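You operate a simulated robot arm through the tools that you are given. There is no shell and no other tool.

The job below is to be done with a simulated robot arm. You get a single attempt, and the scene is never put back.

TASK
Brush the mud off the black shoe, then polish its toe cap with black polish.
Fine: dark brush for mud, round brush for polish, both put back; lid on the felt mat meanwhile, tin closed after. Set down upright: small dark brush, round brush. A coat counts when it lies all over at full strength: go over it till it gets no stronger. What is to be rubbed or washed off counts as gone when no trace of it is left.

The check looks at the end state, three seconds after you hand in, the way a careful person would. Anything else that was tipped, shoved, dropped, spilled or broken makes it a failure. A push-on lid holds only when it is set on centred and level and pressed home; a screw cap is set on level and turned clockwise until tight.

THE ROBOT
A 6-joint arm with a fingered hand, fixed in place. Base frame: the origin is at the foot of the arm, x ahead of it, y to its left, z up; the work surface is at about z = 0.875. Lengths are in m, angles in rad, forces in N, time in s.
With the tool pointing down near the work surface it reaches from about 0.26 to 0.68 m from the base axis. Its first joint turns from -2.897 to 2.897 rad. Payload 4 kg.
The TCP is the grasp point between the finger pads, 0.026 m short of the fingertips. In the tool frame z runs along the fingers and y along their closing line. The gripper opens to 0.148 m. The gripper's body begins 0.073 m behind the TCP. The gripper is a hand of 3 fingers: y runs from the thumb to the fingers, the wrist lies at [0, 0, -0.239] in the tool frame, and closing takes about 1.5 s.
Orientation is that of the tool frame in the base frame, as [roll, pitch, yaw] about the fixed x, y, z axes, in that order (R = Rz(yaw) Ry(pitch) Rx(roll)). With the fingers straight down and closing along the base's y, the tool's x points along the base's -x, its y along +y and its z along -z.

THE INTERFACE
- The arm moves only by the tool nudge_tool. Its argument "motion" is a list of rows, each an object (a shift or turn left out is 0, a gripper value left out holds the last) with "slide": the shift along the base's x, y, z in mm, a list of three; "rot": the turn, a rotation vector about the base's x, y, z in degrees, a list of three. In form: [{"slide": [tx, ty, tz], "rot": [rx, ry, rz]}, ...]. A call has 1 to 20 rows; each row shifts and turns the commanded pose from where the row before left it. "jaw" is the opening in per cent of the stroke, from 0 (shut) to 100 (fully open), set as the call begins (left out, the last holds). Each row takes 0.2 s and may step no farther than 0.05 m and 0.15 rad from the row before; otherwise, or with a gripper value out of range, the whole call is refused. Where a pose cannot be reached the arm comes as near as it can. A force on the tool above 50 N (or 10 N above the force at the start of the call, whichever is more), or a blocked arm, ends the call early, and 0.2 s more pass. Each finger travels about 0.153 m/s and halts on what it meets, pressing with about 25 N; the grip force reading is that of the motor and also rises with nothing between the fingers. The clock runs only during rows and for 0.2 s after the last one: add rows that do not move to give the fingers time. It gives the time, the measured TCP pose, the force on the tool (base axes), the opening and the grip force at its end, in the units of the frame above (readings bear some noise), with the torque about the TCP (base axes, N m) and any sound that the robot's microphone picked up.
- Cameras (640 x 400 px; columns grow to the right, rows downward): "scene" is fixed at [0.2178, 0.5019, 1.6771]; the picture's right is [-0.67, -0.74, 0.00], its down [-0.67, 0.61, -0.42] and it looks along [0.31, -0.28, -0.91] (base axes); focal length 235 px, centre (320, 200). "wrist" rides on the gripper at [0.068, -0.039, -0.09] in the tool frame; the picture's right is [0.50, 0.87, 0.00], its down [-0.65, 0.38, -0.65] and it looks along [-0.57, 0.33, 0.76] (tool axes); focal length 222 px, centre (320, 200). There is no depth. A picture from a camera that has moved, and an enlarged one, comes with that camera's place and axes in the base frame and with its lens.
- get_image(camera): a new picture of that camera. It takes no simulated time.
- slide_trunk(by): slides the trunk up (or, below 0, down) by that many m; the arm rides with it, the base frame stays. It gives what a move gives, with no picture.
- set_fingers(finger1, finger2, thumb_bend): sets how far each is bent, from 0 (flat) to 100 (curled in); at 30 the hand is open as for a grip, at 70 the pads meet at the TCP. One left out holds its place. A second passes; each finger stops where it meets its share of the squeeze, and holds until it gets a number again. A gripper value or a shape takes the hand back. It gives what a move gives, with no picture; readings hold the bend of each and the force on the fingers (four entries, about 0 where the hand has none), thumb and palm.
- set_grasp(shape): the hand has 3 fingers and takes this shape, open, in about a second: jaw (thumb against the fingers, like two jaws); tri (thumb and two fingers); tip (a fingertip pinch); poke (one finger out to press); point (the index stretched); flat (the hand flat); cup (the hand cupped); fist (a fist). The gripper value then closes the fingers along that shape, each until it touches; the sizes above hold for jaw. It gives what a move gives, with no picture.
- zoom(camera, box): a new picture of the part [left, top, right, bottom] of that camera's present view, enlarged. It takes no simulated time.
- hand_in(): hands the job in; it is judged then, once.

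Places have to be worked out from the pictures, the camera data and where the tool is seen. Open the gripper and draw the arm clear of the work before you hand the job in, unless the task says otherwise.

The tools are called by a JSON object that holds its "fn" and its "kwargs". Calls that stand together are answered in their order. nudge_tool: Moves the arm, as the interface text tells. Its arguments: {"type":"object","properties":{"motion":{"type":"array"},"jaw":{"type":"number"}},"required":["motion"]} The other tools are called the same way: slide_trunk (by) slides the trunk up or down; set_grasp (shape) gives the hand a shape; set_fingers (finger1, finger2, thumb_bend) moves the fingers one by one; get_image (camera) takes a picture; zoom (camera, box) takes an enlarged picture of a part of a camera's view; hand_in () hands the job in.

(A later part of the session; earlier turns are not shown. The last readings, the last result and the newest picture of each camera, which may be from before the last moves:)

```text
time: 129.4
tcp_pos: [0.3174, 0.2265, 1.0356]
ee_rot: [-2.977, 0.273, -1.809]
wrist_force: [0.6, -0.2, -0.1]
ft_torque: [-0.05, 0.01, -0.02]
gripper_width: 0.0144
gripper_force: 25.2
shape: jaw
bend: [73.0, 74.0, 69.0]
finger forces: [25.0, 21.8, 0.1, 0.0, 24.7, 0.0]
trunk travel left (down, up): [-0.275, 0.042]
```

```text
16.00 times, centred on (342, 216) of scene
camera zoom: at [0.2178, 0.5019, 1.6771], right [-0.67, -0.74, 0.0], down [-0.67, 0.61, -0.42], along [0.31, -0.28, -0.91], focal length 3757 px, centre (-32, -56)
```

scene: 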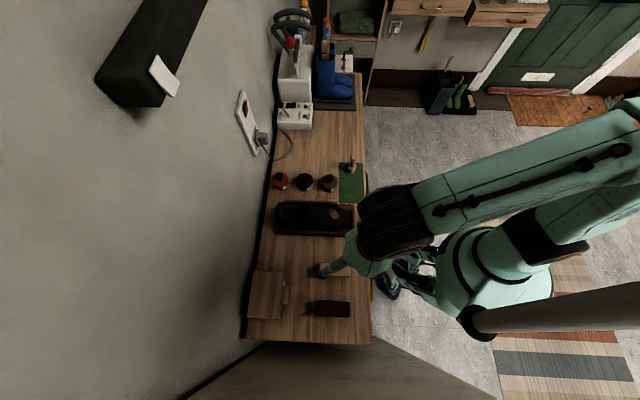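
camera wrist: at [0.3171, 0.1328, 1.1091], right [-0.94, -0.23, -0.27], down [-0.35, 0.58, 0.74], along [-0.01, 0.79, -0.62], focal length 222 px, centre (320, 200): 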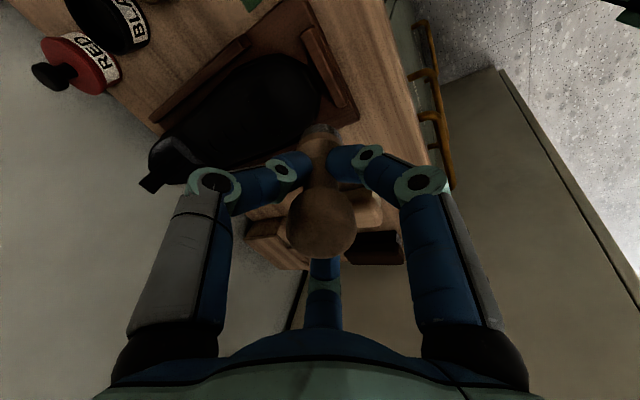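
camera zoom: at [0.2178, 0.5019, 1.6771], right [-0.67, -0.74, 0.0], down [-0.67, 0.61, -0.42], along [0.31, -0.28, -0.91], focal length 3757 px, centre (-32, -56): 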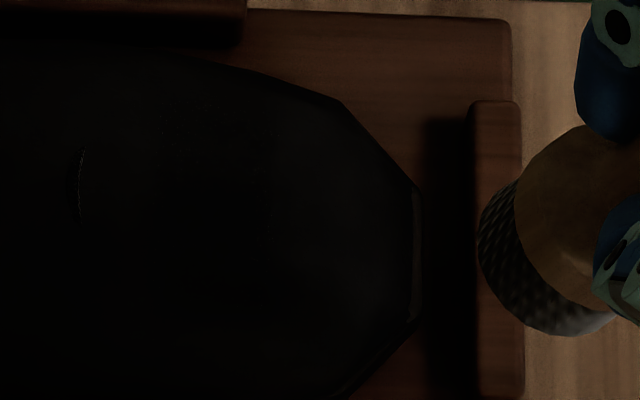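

The second rub shows no new patch; the brush was likely spent after the first. I level the tool and return to the tin to reload.

{"fn": "nudge_tool", "kwargs": {"motion": [{"slide": [0, 0, 0], "rot": [-4.24, 4.24, 0]}, {"slide": [10, 1, 0], "rot": [-4.24, 4.24, 0]}, {"slide": [19, 1.5, 0], "rot": [-4.24, 4.24, 0]}, {"slide": [20, 2, 0]}, {"slide": [20, 2, 0]}, {"slide": [20, 2, 0]}, {"slide": [20, 2, 0]}, {"slide": [20, 2, 0]}, {"slide": [20, 2, 0]}, {"slide": [20, 2, 0]}, {"slide": [20, 2, 0]}, {"slide": [20, 2, 0]}, {"slide": [20, 2, 0]}, {"slide": [20, 2, 0]}, {"slide": [11, 0, 0]}, {}, {}]}}

```text
time: 133.0
tcp_pos: [0.5755, 0.2507, 1.0352]
ee_rot: [-3.141, 0.0, -1.832]
wrist_force: [0.2, 0.1, -0.5]
ft_torque: [-0.02, 0.02, 0.04]
gripper_width: 0.0145
gripper_force: 25.0
shape: jaw
bend: [73.0, 74.0, 69.0]
finger forces: [23.3, 22.4, 0.1, 0.0, 24.3, 0.0]
trunk travel left (down, up): [-0.275, 0.042]
```

{"fn": "zoom", "kwargs": {"camera": "wrist", "box": [240, 60, 400, 270]}}

{"fn": "zoom", "kwargs": {"camera": "scene", "box": [285, 150, 360, 230]}}

{"fn": "zoom", "kwargs": {"camera": "scene", "box": [328, 204, 352, 230]}}

```text
1.90 times, centred on (320, 165) of wrist
camera zoom: at [0.5959, 0.175, 1.1251], right [-0.97, -0.26, 0.0], down [-0.2, 0.73, 0.65], along [-0.17, 0.63, -0.76], focal length 423 px, centre (320, 267)
```

zoom: 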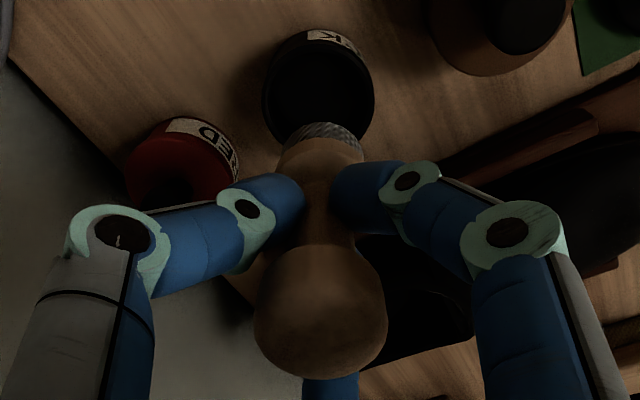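

```text
5.00 times, centred on (322, 190) of scene
camera zoom: at [0.2178, 0.5019, 1.6771], right [-0.67, -0.74, 0.0], down [-0.67, 0.61, -0.42], along [0.31, -0.28, -0.91], focal length 1174 px, centre (308, 250)
```

zoom: 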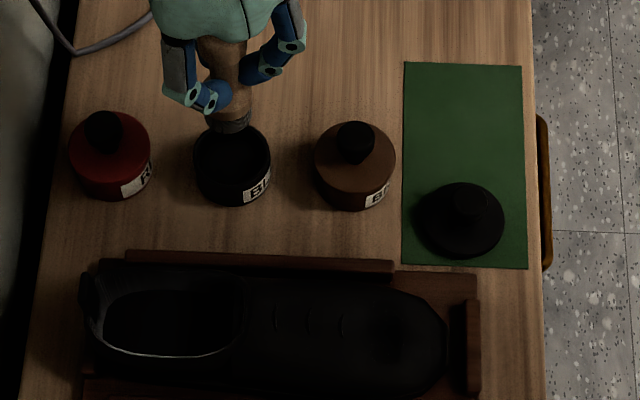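

```text
15.38 times, centred on (340, 217) of scene
camera zoom: at [0.2178, 0.5019, 1.6771], right [-0.67, -0.74, 0.0], down [-0.67, 0.61, -0.42], along [0.31, -0.28, -0.91], focal length 3612 px, centre (12, -62)
```

zoom: 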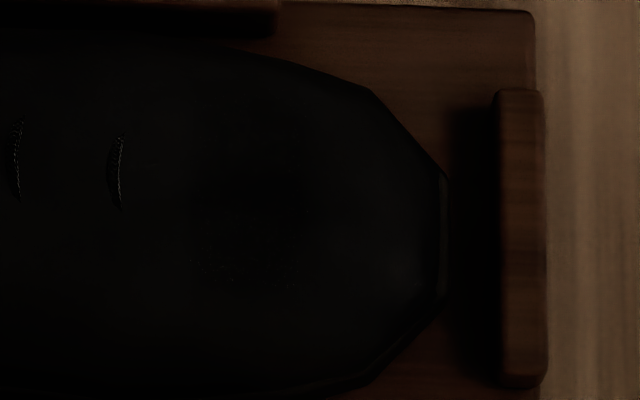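

The brush remains straight in the hand. I lower it into the tin again and work it longer for a full load.

{"fn": "nudge_tool", "kwargs": {"motion": [{"slide": [2.5, -1.5, -20]}, {"slide": [0, 0, -20]}, {"slide": [0, 0, -16]}, {"slide": [0, 0, -8]}, {"slide": [0, 0, -4]}, {}, {}]}}

{"fn": "nudge_tool", "kwargs": {"motion": [{"slide": [0, 0, -2]}, {"slide": [0, 0, -2]}, {"slide": [0, 0, -1]}, {}]}}

```text
time: 134.6
tcp_pos: [0.578, 0.2494, 0.9668]
ee_rot: [-3.138, -0.001, -1.833]
wrist_force: [-0.5, -0.8, -0.2]
ft_torque: [-0.02, 0.04, -0.01]
gripper_width: 0.0143
gripper_force: 25.2
shape: jaw
bend: [73.0, 74.0, 69.0]
finger forces: [23.1, 22.3, 0.0, 0.0, 24.3, 0.0]
trunk travel left (down, up): [-0.275, 0.042]
```

```text
time: 135.6
tcp_pos: [0.5776, 0.2477, 0.963]
ee_rot: [-3.136, 0.002, -1.832]
wrist_force: [-0.3, 0.5, 6.8]
ft_torque: [0.0, -0.02, -0.02]
gripper_width: 0.0141
gripper_force: 24.5
shape: jaw
bend: [74.0, 74.0, 69.0]
finger forces: [23.8, 23.1, 0.0, 0.0, 25.0, 0.0]
trunk travel left (down, up): [-0.275, 0.042]
```

{"fn": "nudge_tool", "kwargs": {"motion": [{"slide": [3, 3, 0]}, {"slide": [-6, -6, 0]}, {"slide": [3, 3, 0]}, {"slide": [-3, 3, 0]}, {"slide": [6, -6, 0]}, {"slide": [-3, 3, 0]}, {"slide": [3, 3, 0]}, {"slide": [-6, -6, 0]}, {"slide": [3, 3, 0]}, {"slide": [-3, 3, 0]}, {"slide": [6, -6, 0]}, {"slide": [-3, 3, 0]}, {"slide": [3, 0, 0]}, {"slide": [-3, 0, 0]}, {}, {}]}}

{"fn": "zoom", "kwargs": {"camera": "wrist", "box": [260, 80, 380, 220]}}

{"fn": "zoom", "kwargs": {"camera": "scene", "box": [285, 155, 325, 195]}}

```text
time: 139.0
tcp_pos: [0.5756, 0.2488, 0.9624]
ee_rot: [-3.139, -0.001, -1.832]
wrist_force: [0.5, -0.2, 11.6]
ft_torque: [-0.04, -0.11, 0.01]
gripper_width: 0.0145
gripper_force: 24.9
shape: jaw
bend: [74.0, 74.0, 69.0]
finger forces: [24.8, 22.3, 0.1, 0.0, 26.9, 0.0]
trunk travel left (down, up): [-0.275, 0.042]
```

```text
2.86 times, centred on (320, 150) of wrist
camera zoom: at [0.5963, 0.1732, 1.0526], right [-0.97, -0.26, 0.0], down [-0.2, 0.73, 0.65], along [-0.17, 0.63, -0.76], focal length 635 px, centre (320, 343)
```

zoom: 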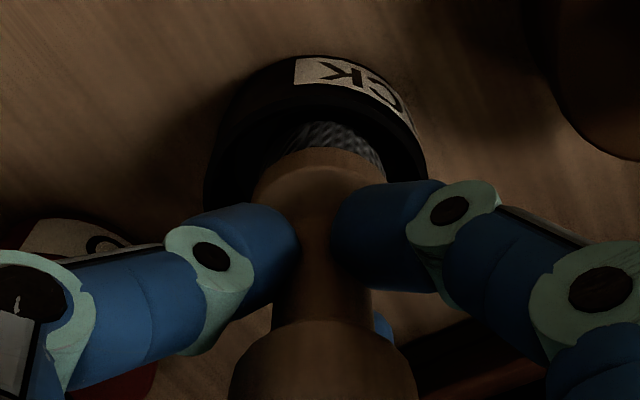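

```text
10.00 times, centred on (305, 175) of scene
camera zoom: at [0.2178, 0.5019, 1.6771], right [-0.67, -0.74, 0.0], down [-0.67, 0.61, -0.42], along [0.31, -0.28, -0.91], focal length 2348 px, centre (470, 450)
```

zoom: 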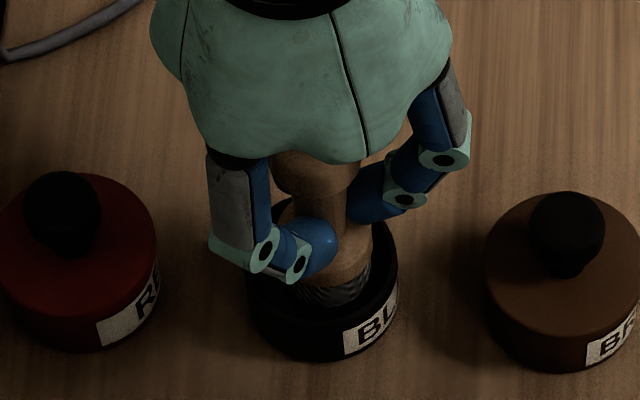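

Bristles are dark again and the tin is in place. I carry the loaded brush to the toe with a 20° tilt.

{"fn": "nudge_tool", "kwargs": {"motion": [{"slide": [0, 0, 8]}, {"slide": [0, 0, 20]}, {"slide": [0, 0, 24]}, {"slide": [0, 0, 22]}, {"slide": [-21, -1.3, 0]}, {"slide": [-21, -1.3, 0]}, {"slide": [-21, -1.3, 0]}, {"slide": [-21, -1.3, 0]}, {"slide": [-21, -1.3, 0]}, {"slide": [-21, -1.3, 0]}, {"slide": [-21, -1.3, 0]}, {"slide": [-21, -1.3, 0], "rot": [4.714, -4.714, 0]}, {"slide": [-21, -1.3, 0], "rot": [4.714, -4.714, 0]}, {"slide": [-21, -1.3, 0], "rot": [4.714, -4.714, 0]}, {"slide": [0, 0, -15]}, {"slide": [0, 0, -15]}, {"slide": [0, 0, -10]}, {}, {}]}}

```text
time: 143.0
tcp_pos: [0.3687, 0.2374, 0.9966]
ee_rot: [-2.959, 0.302, -1.804]
wrist_force: [-0.2, 0.4, -0.1]
ft_torque: [0.01, 0.01, 0.03]
gripper_width: 0.0144
gripper_force: 25.2
shape: jaw
bend: [74.0, 74.0, 69.0]
finger forces: [22.5, 22.0, 0.0, 0.1, 24.0, 0.0]
trunk travel left (down, up): [-0.275, 0.042]
```

{"fn": "nudge_tool", "kwargs": {"motion": [{"slide": [-1, -1, -6]}, {"slide": [0, 0, -4]}, {"slide": [0, 0, -2]}, {"slide": [0, 0, -1.5]}, {}]}}

```text
time: 144.2
tcp_pos: [0.3671, 0.2346, 0.9813]
ee_rot: [-2.958, 0.301, -1.806]
wrist_force: [0.1, -0.8, -0.5]
ft_torque: [-0.01, 0.03, 0.0]
gripper_width: 0.0143
gripper_force: 25.3
shape: jaw
bend: [74.0, 74.0, 69.0]
finger forces: [22.6, 22.1, 0.1, 0.0, 24.0, 0.1]
trunk travel left (down, up): [-0.275, 0.042]
```

{"fn": "nudge_tool", "kwargs": {"motion": [{"slide": [0, 0, -1.2]}, {"slide": [0, 0, -1.0]}, {"slide": [0, 0, -1.0]}, {}]}}

```text
time: 145.2
tcp_pos: [0.3667, 0.2337, 0.9798]
ee_rot: [-2.957, 0.302, -1.804]
wrist_force: [-0.2, -2.0, 1.1]
ft_torque: [-0.04, -0.02, 0.02]
gripper_width: 0.0141
gripper_force: 24.7
shape: jaw
bend: [74.0, 74.0, 69.0]
finger forces: [22.9, 22.2, 0.0, 0.1, 24.1, 0.0]
trunk travel left (down, up): [-0.275, 0.042]
```

{"fn": "nudge_tool", "kwargs": {"motion": [{"slide": [0, 0, -0.8]}, {}]}}

```text
time: 145.8
tcp_pos: [0.3666, 0.2356, 0.9769]
ee_rot: [-2.958, 0.301, -1.804]
wrist_force: [-3.4, -2.6, 6.5]
ft_torque: [0.0, -0.03, 0.02]
gripper_width: 0.0143
gripper_force: 25.2
shape: jaw
bend: [74.0, 74.0, 69.0]
finger forces: [23.6, 22.7, 0.0, 0.1, 24.2, 0.0]
trunk travel left (down, up): [-0.275, 0.042]
```

About 8 N normal force. I rub sideways at the front of the toe, then lift to check for a new dark patch.

{"fn": "nudge_tool", "kwargs": {"motion": [{"slide": [-4, 4, 0]}, {"slide": [4, -4, 0]}, {"slide": [4, -4, 0]}, {"slide": [-4, 4, 0]}, {"slide": [-4, 4, -0.2]}, {"slide": [4, -4, 0]}, {"slide": [4, -4, 0]}, {"slide": [-4, 4, 0]}]}}

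{"fn": "nudge_tool", "kwargs": {"motion": [{"slide": [-4, -4, 12]}, {"slide": [-4, -4, 15]}, {"slide": [-6, -12, 18]}, {"slide": [-5, -18, 15]}, {"slide": [0, -20, 0]}, {"slide": [0, -20, 0]}, {"slide": [0, -20, 0]}, {}, {}]}}

{"fn": "zoom", "kwargs": {"camera": "scene", "box": [328, 204, 352, 230]}}

{"fn": "zoom", "kwargs": {"camera": "scene", "box": [285, 150, 360, 230]}}

```text
time: 147.6
tcp_pos: [0.3665, 0.2356, 0.9779]
ee_rot: [-2.958, 0.302, -1.805]
wrist_force: [-0.6, -2.3, 4.6]
ft_torque: [-0.09, -0.1, -0.09]
gripper_width: 0.0139
gripper_force: 24.5
shape: jaw
bend: [74.0, 74.0, 69.0]
finger forces: [24.4, 20.9, 0.0, 0.0, 26.4, 0.0]
trunk travel left (down, up): [-0.275, 0.042]
```

```text
time: 149.6
tcp_pos: [0.3451, 0.1384, 1.0375]
ee_rot: [-2.957, 0.303, -1.804]
wrist_force: [0.6, -0.4, 0.3]
ft_torque: [0.0, 0.0, -0.01]
gripper_width: 0.014
gripper_force: 25.0
shape: jaw
bend: [74.0, 74.0, 69.0]
finger forces: [23.6, 21.1, 0.0, 0.0, 24.7, 0.0]
trunk travel left (down, up): [-0.275, 0.042]
```

```text
15.38 times, centred on (340, 217) of scene
camera zoom: at [0.2178, 0.5019, 1.6771], right [-0.67, -0.74, 0.0], down [-0.67, 0.61, -0.42], along [0.31, -0.28, -0.91], focal length 3612 px, centre (12, -62)
```

zoom: 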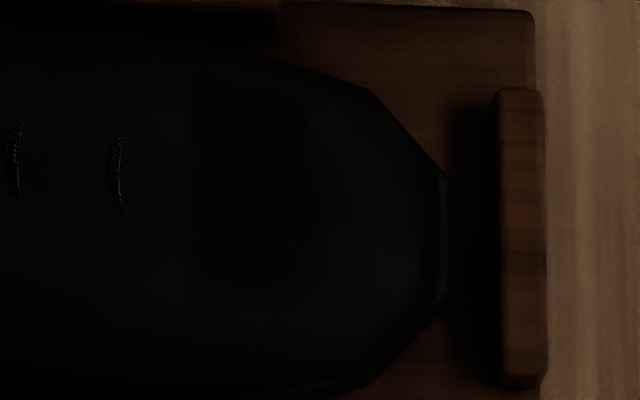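

```text
5.00 times, centred on (322, 190) of scene
camera zoom: at [0.2178, 0.5019, 1.6771], right [-0.67, -0.74, 0.0], down [-0.67, 0.61, -0.42], along [0.31, -0.28, -0.91], focal length 1174 px, centre (308, 250)
```

zoom: 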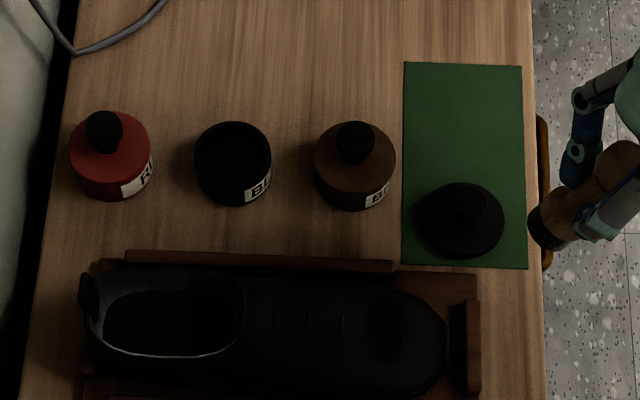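

Now a dark, nearly rectangular patch is visible on the toe with a straight front edge — apparently the coat area. I zoom at several magnifications with the arm away.

{"fn": "zoom", "kwargs": {"camera": "scene", "box": [310, 195, 370, 235]}}

{"fn": "zoom", "kwargs": {"camera": "scene", "box": [290, 180, 380, 240]}}

{"fn": "zoom", "kwargs": {"camera": "scene", "box": [322, 205, 352, 229]}}

```text
10.00 times, centred on (340, 215) of scene
camera zoom: at [0.2178, 0.5019, 1.6771], right [-0.67, -0.74, 0.0], down [-0.67, 0.61, -0.42], along [0.31, -0.28, -0.91], focal length 2348 px, centre (120, 50)
```

zoom: 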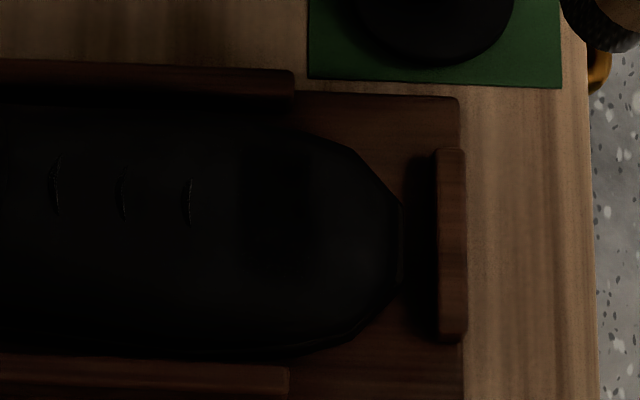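

```text
6.67 times, centred on (335, 210) of scene
camera zoom: at [0.2178, 0.5019, 1.6771], right [-0.67, -0.74, 0.0], down [-0.67, 0.61, -0.42], along [0.31, -0.28, -0.91], focal length 1565 px, centre (220, 133)
```

zoom: 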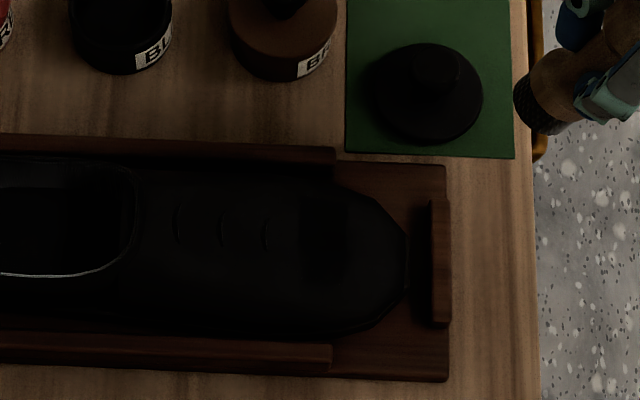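

```text
16.00 times, centred on (337, 217) of scene
camera zoom: at [0.2178, 0.5019, 1.6771], right [-0.67, -0.74, 0.0], down [-0.67, 0.61, -0.42], along [0.31, -0.28, -0.91], focal length 3757 px, centre (48, -72)
```

zoom: 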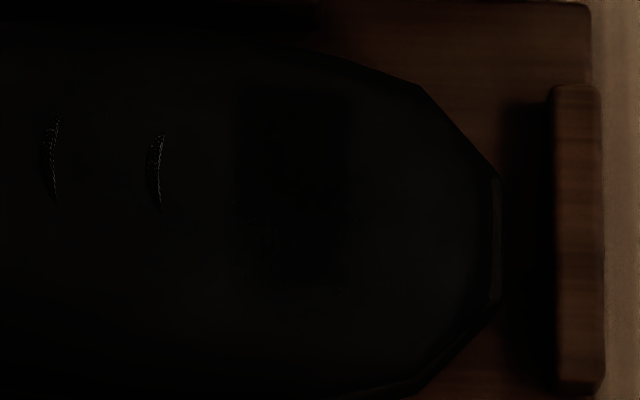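

The dark patch spans about d = 0.458–0.482 along the shoe and is about 50 mm wide. I bring the wrist camera close beside it for a better look.

{"fn": "nudge_tool", "kwargs": {"motion": [{"slide": [-3, 18, 0], "rot": [-4.714, 4.714, 0]}, {"slide": [-3, 18, 0], "rot": [-4.714, 4.714, 0]}, {"slide": [-3, 18, 0], "rot": [-4.714, 4.714, 0]}, {"slide": [-3, 18, 0]}, {"slide": [-3, 18, 0]}, {"slide": [-3, 18, 0]}, {"slide": [-1, 18, 0]}, {"slide": [0, 0, -15]}, {"slide": [0, 0, -15]}, {}, {}]}}

{"fn": "get_image", "kwargs": {"camera": "wrist"}}

{"fn": "zoom", "kwargs": {"camera": "wrist", "box": [160, 60, 300, 180]}}

```text
time: 152.0
tcp_pos: [0.3299, 0.264, 1.0075]
ee_rot: [-3.137, 0.0, -1.833]
wrist_force: [-0.6, -0.4, -0.9]
ft_torque: [0.02, 0.01, 0.01]
gripper_width: 0.0141
gripper_force: 25.2
shape: jaw
bend: [74.0, 74.0, 69.0]
finger forces: [22.6, 21.2, 0.0, 0.0, 24.3, 0.0]
trunk travel left (down, up): [-0.275, 0.042]
```

```text
taken
camera wrist: at [0.3491, 0.1884, 1.0978], right [-0.97, -0.26, 0.0], down [-0.2, 0.73, 0.65], along [-0.17, 0.63, -0.76], focal length 222 px, centre (320, 200)
```

wrist: 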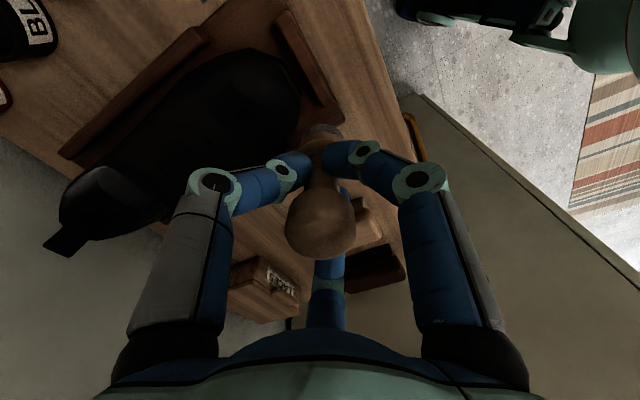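

```text
3.33 times, centred on (230, 120) of wrist
camera zoom: at [0.3491, 0.1884, 1.0978], right [-0.97, -0.26, 0.0], down [-0.2, 0.73, 0.65], along [-0.17, 0.63, -0.76], focal length 740 px, centre (620, 467)
```

zoom: 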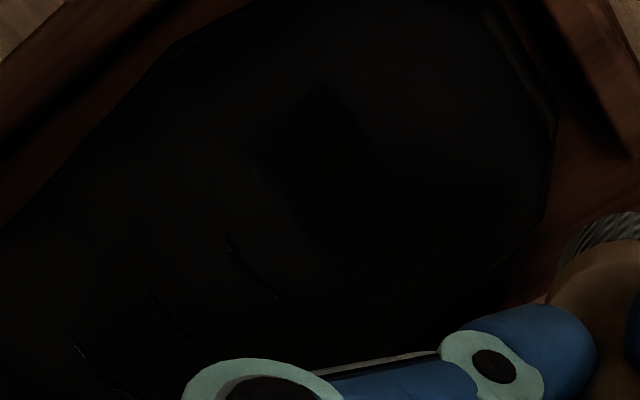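

{"fn": "zoom", "kwargs": {"camera": "wrist", "box": [190, 70, 290, 145]}}

{"fn": "zoom", "kwargs": {"camera": "wrist", "box": [140, 40, 320, 170]}}

```text
5.33 times, centred on (240, 108) of wrist
camera zoom: at [0.3491, 0.1884, 1.0978], right [-0.97, -0.26, 0.0], down [-0.2, 0.73, 0.65], along [-0.17, 0.63, -0.76], focal length 1185 px, centre (747, 693)
```

zoom: 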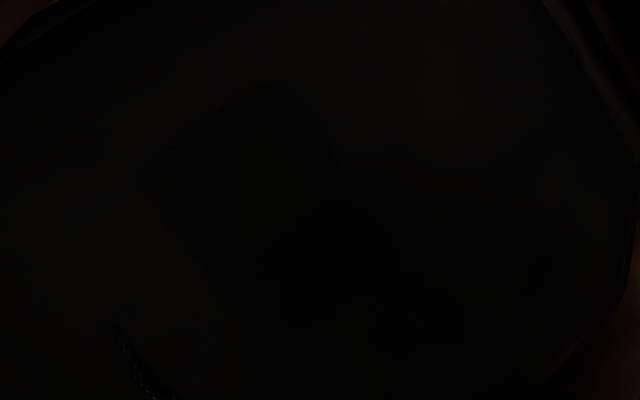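

```text
3.08 times, centred on (230, 105) of wrist
camera zoom: at [0.3491, 0.1884, 1.0978], right [-0.97, -0.26, 0.0], down [-0.2, 0.73, 0.65], along [-0.17, 0.63, -0.76], focal length 684 px, centre (597, 492)
```

zoom: 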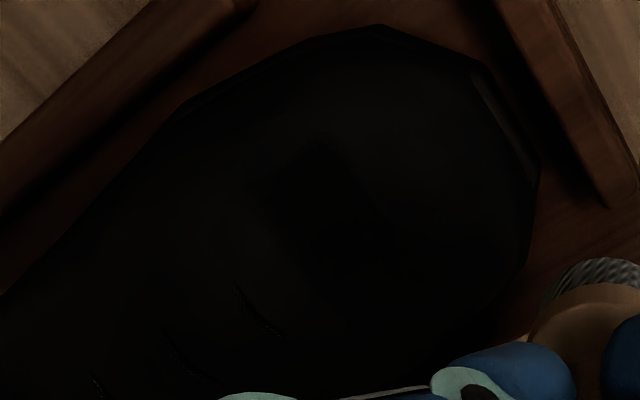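

I can now see the coated area as a dark band; its place suggests the cap patch is about 50 × 50 mm centred where the mud was (d ≈ 0.484), and only its front half is coated so far. I go back to reload for the rear half.

{"fn": "nudge_tool", "kwargs": {"motion": [{"slide": [0, 0, 15]}, {"slide": [0, 0, 15]}, {"slide": [20, -1.2, 0]}, {"slide": [20, -1.2, 0]}, {"slide": [20, -1.2, 0]}, {"slide": [20, -1.2, 0]}, {"slide": [20, -1.2, 0]}, {"slide": [20, -1.2, 0]}, {"slide": [20, -1.2, 0]}, {"slide": [20, -1.2, 0]}, {"slide": [20, -1.2, 0]}, {"slide": [20, -1.2, 0]}, {"slide": [20, -1.2, 0]}, {"slide": [20, -1.2, 0]}, {"slide": [8, 0, 0]}, {}, {}]}}

```text
time: 155.6
tcp_pos: [0.5768, 0.2494, 1.0376]
ee_rot: [-3.138, 0.001, -1.832]
wrist_force: [-0.4, 0.0, 0.1]
ft_torque: [0.01, 0.03, 0.03]
gripper_width: 0.0138
gripper_force: 24.9
shape: jaw
bend: [74.0, 74.0, 69.0]
finger forces: [22.5, 21.4, 0.1, 0.0, 24.2, 0.0]
trunk travel left (down, up): [-0.275, 0.042]
```

Above the tin again; I lower to just above the polish and then into it, rubbing gently.

{"fn": "nudge_tool", "kwargs": {"motion": [{"slide": [1, 0, -20]}, {"slide": [0, 0, -20]}, {"slide": [0, 0, -18]}, {"slide": [0, 0, -8]}, {"slide": [0, 0, -5]}, {"slide": [0, 0, -2]}, {}, {}]}}

{"fn": "nudge_tool", "kwargs": {"motion": [{"slide": [0, 0, -1.5]}, {"slide": [2.5, 2.5, 0]}, {"slide": [-5, -5, 0]}, {"slide": [2.5, 2.5, 0]}, {"slide": [-2.5, 2.5, 0]}, {"slide": [5, -5, 0]}, {"slide": [-2.5, 2.5, 0]}, {"slide": [2.5, 2.5, 0]}, {"slide": [-5, -5, 0]}, {"slide": [2.5, 2.5, 0]}, {"slide": [-2.5, 2.5, 0]}, {"slide": [5, -5, 0]}, {"slide": [-2.5, 2.5, 0]}, {}]}}

```text
time: 157.4
tcp_pos: [0.5786, 0.2494, 0.9654]
ee_rot: [-3.139, 0.002, -1.832]
wrist_force: [-0.5, 0.4, -0.2]
ft_torque: [0.02, -0.01, 0.01]
gripper_width: 0.0135
gripper_force: 25.0
shape: jaw
bend: [74.0, 74.0, 69.0]
finger forces: [22.5, 21.3, 0.0, 0.1, 24.3, 0.1]
trunk travel left (down, up): [-0.275, 0.042]
```

```text
time: 160.4
tcp_pos: [0.5781, 0.2491, 0.9632]
ee_rot: [-3.138, 0.0, -1.834]
wrist_force: [-0.5, 0.1, -0.4]
ft_torque: [-0.02, 0.05, -0.01]
gripper_width: 0.0138
gripper_force: 24.8
shape: jaw
bend: [74.0, 74.0, 69.0]
finger forces: [22.5, 21.2, 0.0, 0.0, 24.3, 0.0]
trunk travel left (down, up): [-0.275, 0.042]
```

There was no contact force at 0.9632, so I go down a bit more and repeat the rubbing.

{"fn": "nudge_tool", "kwargs": {"motion": [{"slide": [0, 0, -1]}, {"slide": [0, 0, -0.8]}, {}]}}

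{"fn": "nudge_tool", "kwargs": {"motion": [{"slide": [2.5, 2.5, 0]}, {"slide": [-5, -5, 0]}, {"slide": [2.5, 2.5, 0]}, {"slide": [-2.5, 2.5, 0]}, {"slide": [5, -5, 0]}, {"slide": [-2.5, 2.5, 0]}, {"slide": [2.5, 2.5, 0]}, {"slide": [-5, -5, 0]}, {"slide": [2.5, 2.5, 0]}, {"slide": [-2.5, 2.5, 0]}, {"slide": [5, -5, 0]}, {"slide": [-2.5, 2.5, 0]}, {}]}}

{"fn": "zoom", "kwargs": {"camera": "wrist", "box": [260, 80, 380, 220]}}

```text
time: 161.2
tcp_pos: [0.5781, 0.2488, 0.9618]
ee_rot: [-3.14, 0.001, -1.833]
wrist_force: [-0.8, 0.5, 3.0]
ft_torque: [-0.01, 0.01, 0.03]
gripper_width: 0.0137
gripper_force: 24.8
shape: jaw
bend: [74.0, 74.0, 69.0]
finger forces: [22.7, 21.7, 0.0, 0.1, 24.4, 0.0]
trunk travel left (down, up): [-0.275, 0.042]
```

```text
time: 164.0
tcp_pos: [0.5773, 0.2488, 0.9616]
ee_rot: [-3.139, 0.002, -1.832]
wrist_force: [0.9, -0.3, 4.3]
ft_torque: [-0.1, -0.14, -0.02]
gripper_width: 0.0136
gripper_force: 24.9
shape: jaw
bend: [74.0, 74.0, 69.0]
finger forces: [23.5, 20.3, 0.0, 0.0, 26.2, 0.0]
trunk travel left (down, up): [-0.275, 0.042]
```

```text
2.86 times, centred on (320, 150) of wrist
camera zoom: at [0.5967, 0.1729, 1.0527], right [-0.97, -0.26, 0.0], down [-0.2, 0.73, 0.65], along [-0.17, 0.63, -0.76], focal length 635 px, centre (320, 343)
```

zoom: 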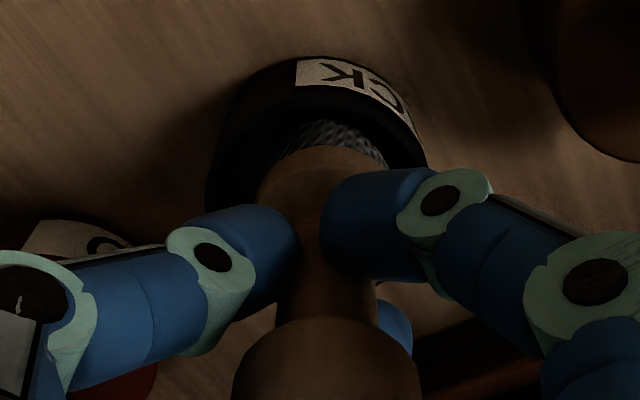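

The brush is loaded (4 N contact). I carry it over the cap's rear half at d ≈ 0.484 with a 9° tilt.

{"fn": "nudge_tool", "kwargs": {"motion": [{"slide": [0, 0, 8]}, {"slide": [0, 0, 20]}, {"slide": [0, 0, 24]}, {"slide": [0, 0, 22]}, {"slide": [-19.8, 2.4, 0]}, {"slide": [-19.8, 2.4, 0]}, {"slide": [-19.8, 2.4, 0]}, {"slide": [-19.8, 2.4, 0]}, {"slide": [-19.8, 2.4, 0]}, {"slide": [-19.8, 2.4, 0]}, {"slide": [-19.8, 2.4, 0]}, {"slide": [-19.8, 2.4, 0], "rot": [3.18, -3.18, 0]}, {"slide": [-19.8, 2.4, 0], "rot": [3.18, -3.18, 0]}, {"slide": [0, 0, -15]}, {"slide": [0, 0, -12]}, {}, {}]}}

{"fn": "zoom", "kwargs": {"camera": "scene", "box": [310, 190, 370, 240]}}

```text
time: 167.6
tcp_pos: [0.4, 0.2697, 1.0064]
ee_rot: [-3.058, 0.14, -1.826]
wrist_force: [0.5, 0.0, -1.0]
ft_torque: [0.0, 0.03, 0.0]
gripper_width: 0.0092
gripper_force: 25.7
shape: jaw
bend: [75.0, 76.0, 72.0]
finger forces: [19.5, 23.0, 0.0, 0.1, 28.2, 0.1]
trunk travel left (down, up): [-0.275, 0.042]
```

```text
8.00 times, centred on (340, 215) of scene
camera zoom: at [0.2178, 0.5019, 1.6771], right [-0.67, -0.74, 0.0], down [-0.67, 0.61, -0.42], along [0.31, -0.28, -0.91], focal length 1878 px, centre (160, 80)
```

zoom: 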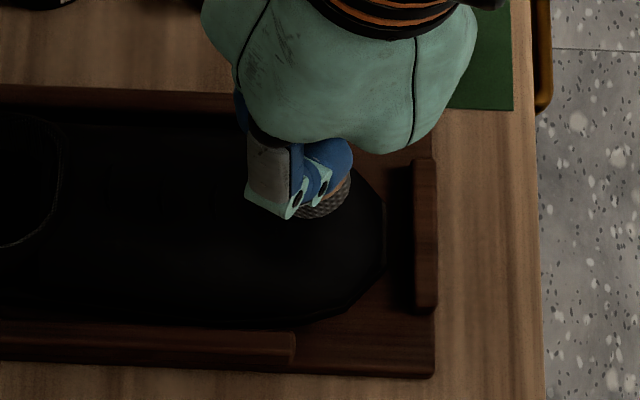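

The grip width dropped to 9 mm, so something shifted. I look at the brush in the hand.

{"fn": "get_image", "kwargs": {"camera": "wrist"}}

{"fn": "zoom", "kwargs": {"camera": "wrist", "box": [230, 80, 410, 270]}}

```text
taken
camera wrist: at [0.4106, 0.1855, 1.0915], right [-0.96, -0.25, -0.14], down [-0.27, 0.66, 0.7], along [-0.09, 0.71, -0.7], focal length 222 px, centre (320, 200)
```

wrist: 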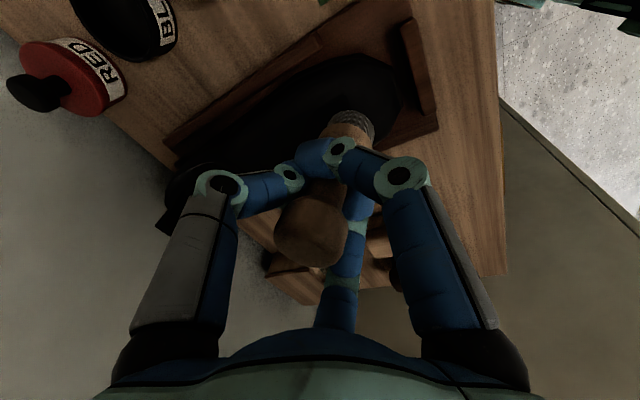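

```text
2.11 times, centred on (320, 175) of wrist
camera zoom: at [0.4106, 0.1855, 1.0915], right [-0.96, -0.25, -0.14], down [-0.27, 0.66, 0.7], along [-0.09, 0.71, -0.7], focal length 468 px, centre (320, 253)
```

zoom: 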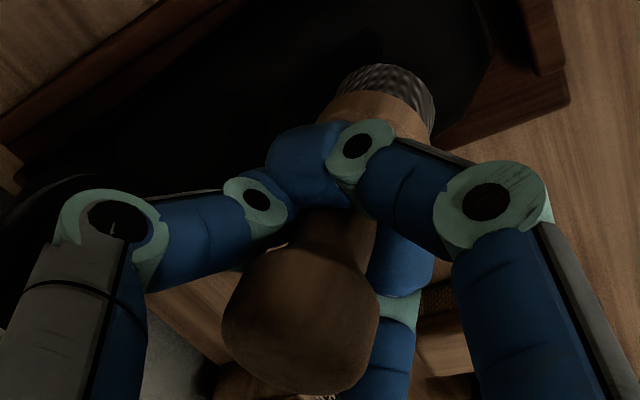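

The neck has slipped between the fingers and the brush now leans about 17° in the hand, so this grip isn't safe. I rise, turn the hand so the brush hangs vertical, and take it back to its spot to regrip lower, just above its flange.

{"fn": "nudge_tool", "kwargs": {"motion": [{"slide": [0, 0, 12]}, {"slide": [0, 0, 15]}, {"slide": [0, 0, 15], "rot": [1.2, -2.4, 0]}, {"slide": [0, 0, 0], "rot": [1.2, -2.4, 0]}, {"slide": [0, 0, 0], "rot": [1.2, -2.4, 0]}, {"slide": [8, -14, 0]}, {"slide": [8, -14, 0]}, {"slide": [8, -14, 0]}, {"slide": [8, -14, 0]}, {"slide": [8, -14, 0]}, {"slide": [8, -14, 0]}, {"slide": [8, -14, 0]}, {"slide": [8, -14, 0]}, {"slide": [8, -14, 0]}, {"slide": [8, -14, 0]}, {"slide": [8, -14, 0]}, {"slide": [8, -14, 0]}, {"slide": [8, -14, 0]}, {}, {}]}}

{"fn": "get_image", "kwargs": {"camera": "wrist"}}

{"fn": "zoom", "kwargs": {"camera": "scene", "box": [325, 130, 395, 190]}}

```text
time: 171.8
tcp_pos: [0.5045, 0.0882, 1.0511]
ee_rot: [-2.952, 0.228, -1.806]
wrist_force: [0.2, -0.9, -0.5]
ft_torque: [0.01, 0.03, -0.04]
gripper_width: 0.0086
gripper_force: 25.2
shape: jaw
bend: [75.0, 76.0, 72.0]
finger forces: [21.2, 23.2, 0.0, 0.1, 29.9, 0.0]
trunk travel left (down, up): [-0.275, 0.042]
```

```text
taken
camera wrist: at [0.504, -0.0023, 1.1302], right [-0.93, -0.24, -0.27], down [-0.36, 0.61, 0.7], along [0.0, 0.76, -0.66], focal length 222 px, centre (320, 200)
```

wrist: 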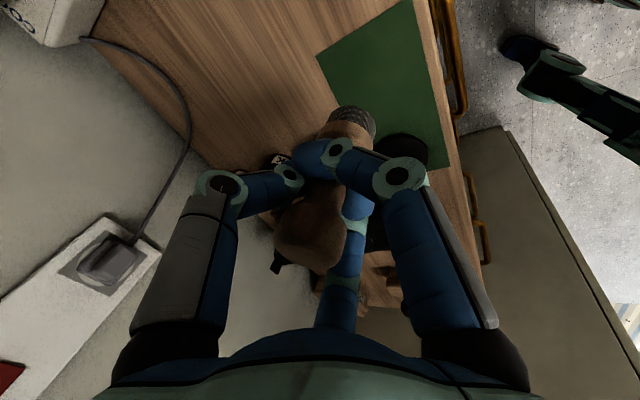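

```text
6.67 times, centred on (360, 160) of scene
camera zoom: at [0.2178, 0.5019, 1.6771], right [-0.67, -0.74, 0.0], down [-0.67, 0.61, -0.42], along [0.31, -0.28, -0.91], focal length 1565 px, centre (53, 467)
```

zoom: 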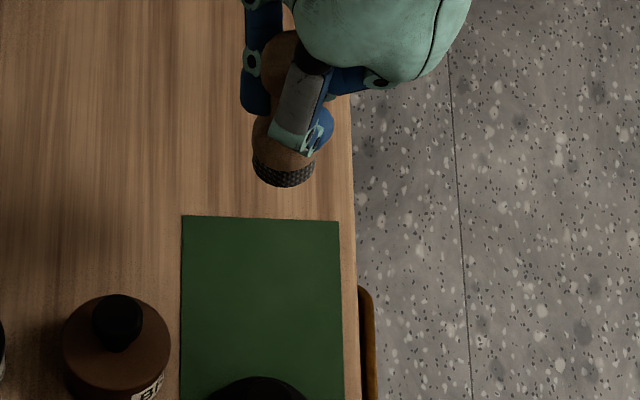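

{"fn": "zoom", "kwargs": {"camera": "wrist", "box": [230, 80, 410, 290]}}

{"fn": "zoom", "kwargs": {"camera": "scene", "box": [340, 130, 380, 165]}}

```text
1.90 times, centred on (320, 185) of wrist
camera zoom: at [0.504, -0.0023, 1.1302], right [-0.93, -0.24, -0.27], down [-0.36, 0.61, 0.7], along [0.0, 0.76, -0.66], focal length 423 px, centre (320, 229)
```

zoom: 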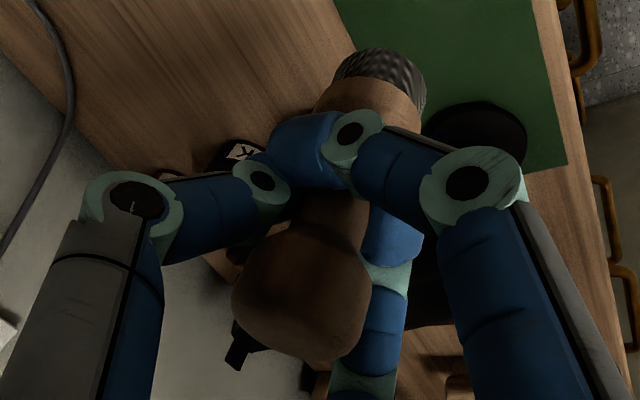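

```text
11.43 times, centred on (360, 148) of scene
camera zoom: at [0.2178, 0.5019, 1.6771], right [-0.67, -0.74, 0.0], down [-0.67, 0.61, -0.42], along [0.31, -0.28, -0.91], focal length 2683 px, centre (-137, 800)
```

zoom: 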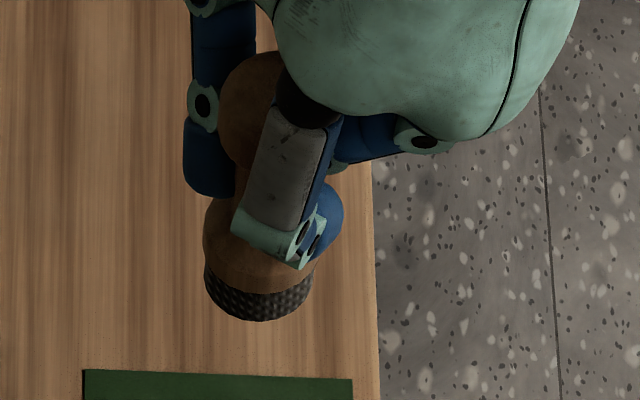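

The brush is within about 4° of vertical now. I correct 3.5° more, line its foot up with its original spot (0.504, 0.0726) and lower it.

{"fn": "nudge_tool", "kwargs": {"motion": [{"slide": [-2.7, -2.3, 0], "rot": [2.5, -2.5, 0]}, {"slide": [0, 0, -15]}, {"slide": [0, 0, -15]}, {"slide": [0, 0, -15]}, {"slide": [0, 0, -15]}, {"slide": [0, 0, -15]}, {"slide": [0, 0, -10]}, {}, {}]}}

{"fn": "zoom", "kwargs": {"camera": "scene", "box": [325, 140, 385, 190]}}

{"fn": "zoom", "kwargs": {"camera": "wrist", "box": [230, 80, 410, 290]}}

```text
time: 173.8
tcp_pos: [0.5064, 0.1189, 0.9814]
ee_rot: [-2.918, 0.272, -1.804]
wrist_force: [0.8, -0.2, -0.8]
ft_torque: [-0.04, 0.0, -0.04]
gripper_width: 0.0082
gripper_force: 24.8
shape: jaw
bend: [75.0, 76.0, 72.0]
finger forces: [22.8, 24.1, 0.1, 0.0, 31.7, 0.0]
out of reach, approached as far as the arm can: row 2, 3, 4, 5, 6, 7
trunk travel left (down, up): [-0.275, 0.042]
```

```text
8.00 times, centred on (355, 165) of scene
camera zoom: at [0.2178, 0.5019, 1.6771], right [-0.67, -0.74, 0.0], down [-0.67, 0.61, -0.42], along [0.31, -0.28, -0.91], focal length 1878 px, centre (40, 480)
```

zoom: 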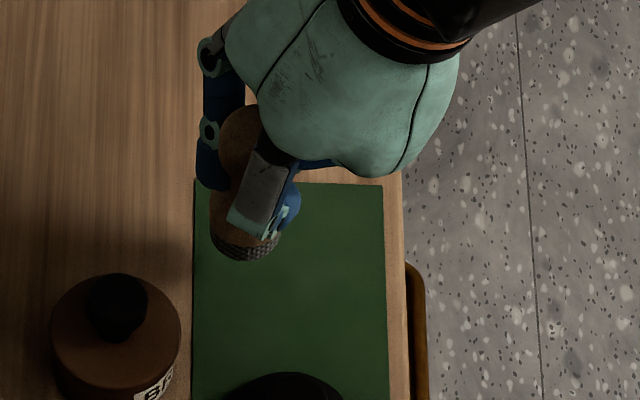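

```text
1.90 times, centred on (320, 185) of wrist
camera zoom: at [0.5022, 0.0255, 1.056], right [-0.92, -0.22, -0.32], down [-0.39, 0.59, 0.71], along [0.03, 0.78, -0.63], focal length 423 px, centre (320, 229)
```

zoom: 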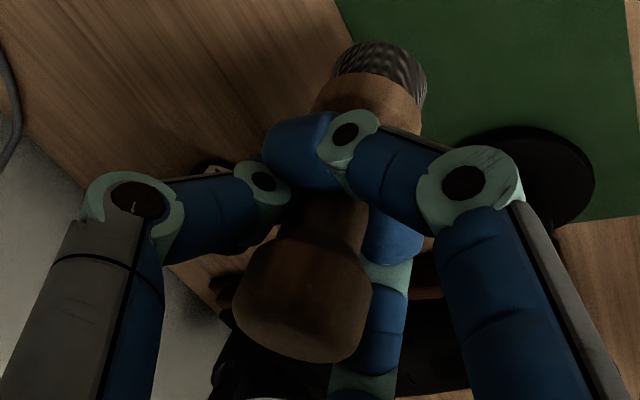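

That tilted pose is out of the arm's reach lower down, so the hand drifted in y. I go back up to where it was reachable; then I can lower the whole arm with the trunk instead.

{"fn": "nudge_tool", "kwargs": {"motion": [{"slide": [0, 0, 15]}, {"slide": [0, 0, 15]}, {"slide": [0, 0, 15]}, {"slide": [0, 0, 15]}, {"slide": [0, 0, 15]}, {"slide": [0, 0, 10]}, {}, {}]}}

```text
time: 175.6
tcp_pos: [0.5059, 0.1173, 1.0665]
ee_rot: [-2.918, 0.281, -1.799]
wrist_force: [-0.1, 0.1, -0.2]
ft_torque: [0.04, 0.01, 0.05]
gripper_width: 0.008
gripper_force: 24.5
shape: jaw
bend: [75.0, 76.0, 72.0]
finger forces: [23.5, 24.3, 0.1, 0.0, 32.1, 0.1]
trunk travel left (down, up): [-0.275, 0.042]
```

Now at (0.506, 0.117, 1.0665). I try to get back over the target xy at this height.

{"fn": "nudge_tool", "kwargs": {"motion": [{"slide": [-1, -10, 0]}, {"slide": [-1, -10, 0]}, {"slide": [-2, -11, 0]}, {}, {}]}}

```text
time: 176.8
tcp_pos: [0.5012, 0.0872, 1.0669]
ee_rot: [-2.919, 0.28, -1.8]
wrist_force: [-0.4, -0.4, -0.7]
ft_torque: [-0.02, -0.02, -0.01]
gripper_width: 0.0083
gripper_force: 25.3
shape: jaw
bend: [75.0, 76.0, 72.0]
finger forces: [23.6, 24.4, 0.0, 0.1, 32.1, 0.0]
trunk travel left (down, up): [-0.275, 0.042]
```

Reached. Now I lower the trunk by 80 mm, keeping the arm's posture, and check where the hand ends up.

{"fn": "slide_trunk", "kwargs": {"by": -0.08}}

{"fn": "zoom", "kwargs": {"camera": "scene", "box": [325, 140, 385, 190]}}

{"fn": "get_image", "kwargs": {"camera": "scene"}}

```text
time: 178.0
tcp_pos: [0.5025, 0.0879, 0.9855]
ee_rot: [-2.917, 0.281, -1.799]
wrist_force: [0.0, 0.5, -1.0]
ft_torque: [0.03, 0.01, -0.03]
gripper_width: 0.0085
gripper_force: 25.4
shape: jaw
bend: [75.0, 76.0, 72.0]
finger forces: [23.7, 24.4, 0.0, 0.0, 32.1, 0.0]
trunk travel left (down, up): [-0.195, 0.122]
```

```text
8.00 times, centred on (355, 165) of scene
camera zoom: at [0.2178, 0.5019, 1.6771], right [-0.67, -0.74, 0.0], down [-0.67, 0.61, -0.42], along [0.31, -0.28, -0.91], focal length 1878 px, centre (40, 480)
```

zoom: 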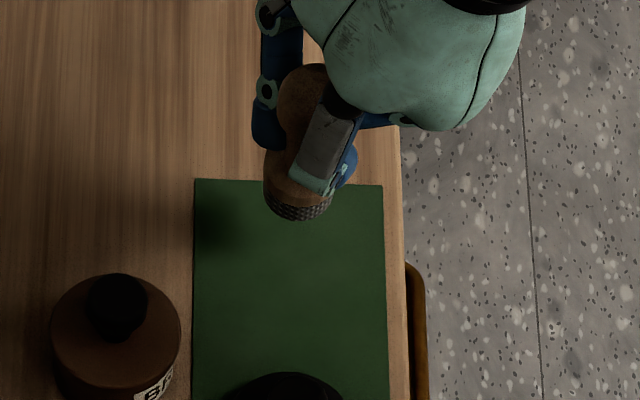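

```text
taken
```

scene: 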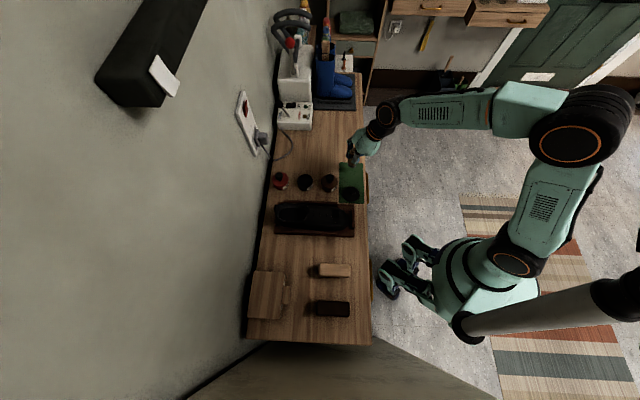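

The posture held and the brush is vertical within about 2°, its foot over the right spot. I lower the trunk further in small amounts until it touches.

{"fn": "slide_trunk", "kwargs": {"by": -0.034}}

{"fn": "slide_trunk", "kwargs": {"by": -0.005}}

```text
time: 178.8
tcp_pos: [0.5021, 0.0865, 0.9525]
ee_rot: [-2.915, 0.281, -1.801]
wrist_force: [-0.3, -0.8, -0.6]
ft_torque: [0.02, 0.0, 0.02]
gripper_width: 0.0084
gripper_force: 24.9
shape: jaw
bend: [75.0, 76.0, 72.0]
finger forces: [23.7, 24.4, 0.1, 0.0, 32.2, 0.0]
trunk travel left (down, up): [-0.161, 0.156]
```

```text
time: 179.3
tcp_pos: [0.5018, 0.0868, 0.9473]
ee_rot: [-2.918, 0.281, -1.798]
wrist_force: [-0.6, 0.0, -0.4]
ft_torque: [-0.04, 0.02, 0.02]
gripper_width: 0.0081
gripper_force: 25.2
shape: jaw
bend: [75.0, 76.0, 72.0]
finger forces: [23.6, 24.5, 0.0, 0.1, 32.1, 0.0]
trunk travel left (down, up): [-0.156, 0.161]
```

{"fn": "slide_trunk", "kwargs": {"by": -0.003}}

{"fn": "slide_trunk", "kwargs": {"by": -0.002}}

{"fn": "zoom", "kwargs": {"camera": "scene", "box": [325, 140, 385, 190]}}

```text
time: 179.8
tcp_pos: [0.5023, 0.0863, 0.944]
ee_rot: [-2.918, 0.281, -1.8]
wrist_force: [0.7, 0.1, -0.1]
ft_torque: [-0.01, -0.01, -0.02]
gripper_width: 0.0083
gripper_force: 24.9
shape: jaw
bend: [75.0, 76.0, 72.0]
finger forces: [23.7, 24.4, 0.1, 0.1, 32.2, 0.0]
trunk travel left (down, up): [-0.153, 0.164]
```

```text
time: 180.3
tcp_pos: [0.5014, 0.0863, 0.9414]
ee_rot: [-2.918, 0.282, -1.799]
wrist_force: [-0.3, -0.2, 0.6]
ft_torque: [-0.01, 0.03, -0.03]
gripper_width: 0.0083
gripper_force: 24.5
shape: jaw
bend: [75.0, 76.0, 72.0]
finger forces: [23.7, 24.5, 0.1, 0.0, 32.1, 0.1]
trunk travel left (down, up): [-0.151, 0.166]
```

```text
8.00 times, centred on (355, 165) of scene
camera zoom: at [0.2178, 0.5019, 1.6771], right [-0.67, -0.74, 0.0], down [-0.67, 0.61, -0.42], along [0.31, -0.28, -0.91], focal length 1878 px, centre (40, 480)
```

zoom: 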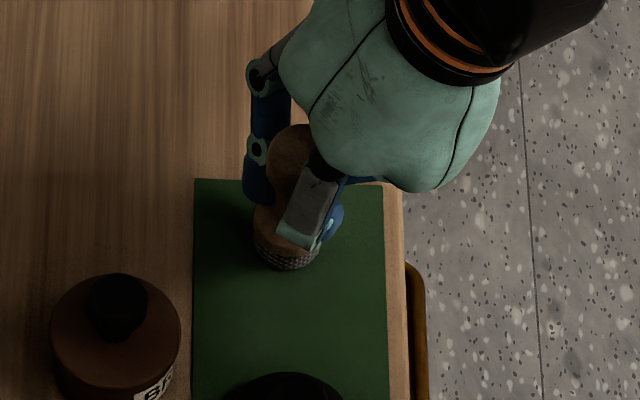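

{"fn": "slide_trunk", "kwargs": {"by": -0.0015}}

{"fn": "slide_trunk", "kwargs": {"by": -0.001}}

```text
time: 180.8
tcp_pos: [0.5024, 0.0868, 0.9406]
ee_rot: [-2.919, 0.281, -1.8]
wrist_force: [-0.3, 0.2, -0.5]
ft_torque: [0.04, -0.01, -0.03]
gripper_width: 0.008
gripper_force: 24.9
shape: jaw
bend: [75.0, 76.0, 72.0]
finger forces: [23.6, 24.4, 0.0, 0.0, 32.0, 0.1]
trunk travel left (down, up): [-0.15, 0.167]
```

```text
time: 181.3
tcp_pos: [0.502, 0.0877, 0.9396]
ee_rot: [-2.92, 0.28, -1.8]
wrist_force: [0.5, 0.1, -0.9]
ft_torque: [-0.01, 0.0, -0.01]
gripper_width: 0.0085
gripper_force: 25.3
shape: jaw
bend: [75.0, 76.0, 72.0]
finger forces: [23.7, 24.5, 0.1, 0.0, 32.0, 0.0]
trunk travel left (down, up): [-0.148, 0.168]
```

{"fn": "slide_trunk", "kwargs": {"by": -0.002}}

{"fn": "slide_trunk", "kwargs": {"by": -0.0015}}

```text
time: 181.9
tcp_pos: [0.5004, 0.0873, 0.9387]
ee_rot: [-2.915, 0.28, -1.799]
wrist_force: [0.7, -0.4, 10.5]
ft_torque: [-0.03, -0.01, -0.04]
gripper_width: 0.0087
gripper_force: 25.2
shape: jaw
bend: [75.0, 77.0, 72.0]
finger forces: [24.7, 24.6, 0.0, 0.1, 32.2, 0.1]
trunk travel left (down, up): [-0.146, 0.17]
```

```text
time: 182.4
tcp_pos: [0.5017, 0.0872, 0.9371]
ee_rot: [-2.913, 0.282, -1.798]
wrist_force: [3.5, -2.9, 20.8]
ft_torque: [-0.1, -0.1, -0.05]
gripper_width: 0.0094
gripper_force: 25.2
shape: jaw
bend: [76.0, 77.0, 72.0]
finger forces: [25.8, 24.1, 0.1, 0.1, 33.6, 0.1]
trunk travel left (down, up): [-0.145, 0.172]
```

Contact at about 0.9388; I pressed slightly too far (21 N), so I raise 1.5 mm.

{"fn": "slide_trunk", "kwargs": {"by": 0.0018}}

{"fn": "zoom", "kwargs": {"camera": "scene", "box": [335, 145, 375, 180]}}

{"fn": "get_image", "kwargs": {"camera": "wrist"}}

```text
time: 182.9
tcp_pos: [0.5022, 0.0872, 0.9383]
ee_rot: [-2.919, 0.282, -1.798]
wrist_force: [4.5, -0.9, 13.3]
ft_torque: [-0.06, -0.19, 0.01]
gripper_width: 0.0088
gripper_force: 25.7
shape: jaw
bend: [76.0, 77.0, 72.0]
finger forces: [24.8, 23.5, 0.1, 0.0, 35.1, 0.0]
trunk travel left (down, up): [-0.147, 0.17]
```

```text
11.43 times, centred on (355, 162) of scene
camera zoom: at [0.2178, 0.5019, 1.6771], right [-0.67, -0.74, 0.0], down [-0.67, 0.61, -0.42], along [0.31, -0.28, -0.91], focal length 2683 px, centre (-80, 629)
```

zoom: 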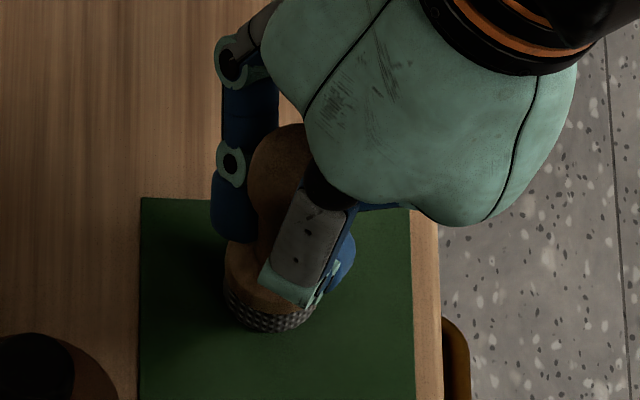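

```text
taken
camera wrist: at [0.4978, -0.0063, 1.0125], right [-0.92, -0.22, -0.32], down [-0.39, 0.58, 0.71], along [0.03, 0.78, -0.62], focal length 222 px, centre (320, 200)
```

wrist: 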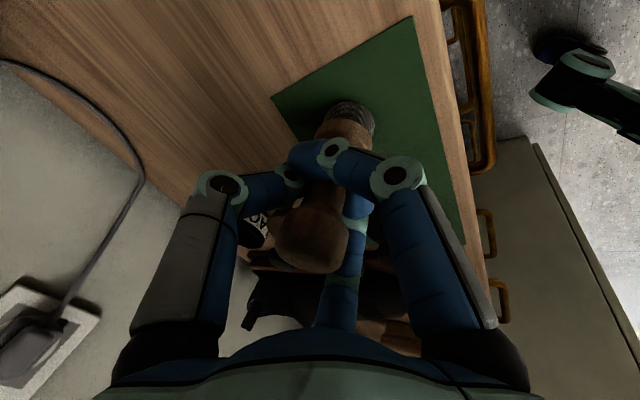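

{"fn": "slide_trunk", "kwargs": {"by": 0.0012}}

```text
time: 183.4
tcp_pos: [0.5018, 0.087, 0.9385]
ee_rot: [-2.922, 0.282, -1.8]
wrist_force: [2.3, 0.0, 6.2]
ft_torque: [0.01, -0.11, 0.0]
gripper_width: 0.0088
gripper_force: 24.5
shape: jaw
bend: [76.0, 77.0, 72.0]
finger forces: [23.8, 25.1, 0.0, 0.0, 35.0, 0.1]
trunk travel left (down, up): [-0.148, 0.169]
```

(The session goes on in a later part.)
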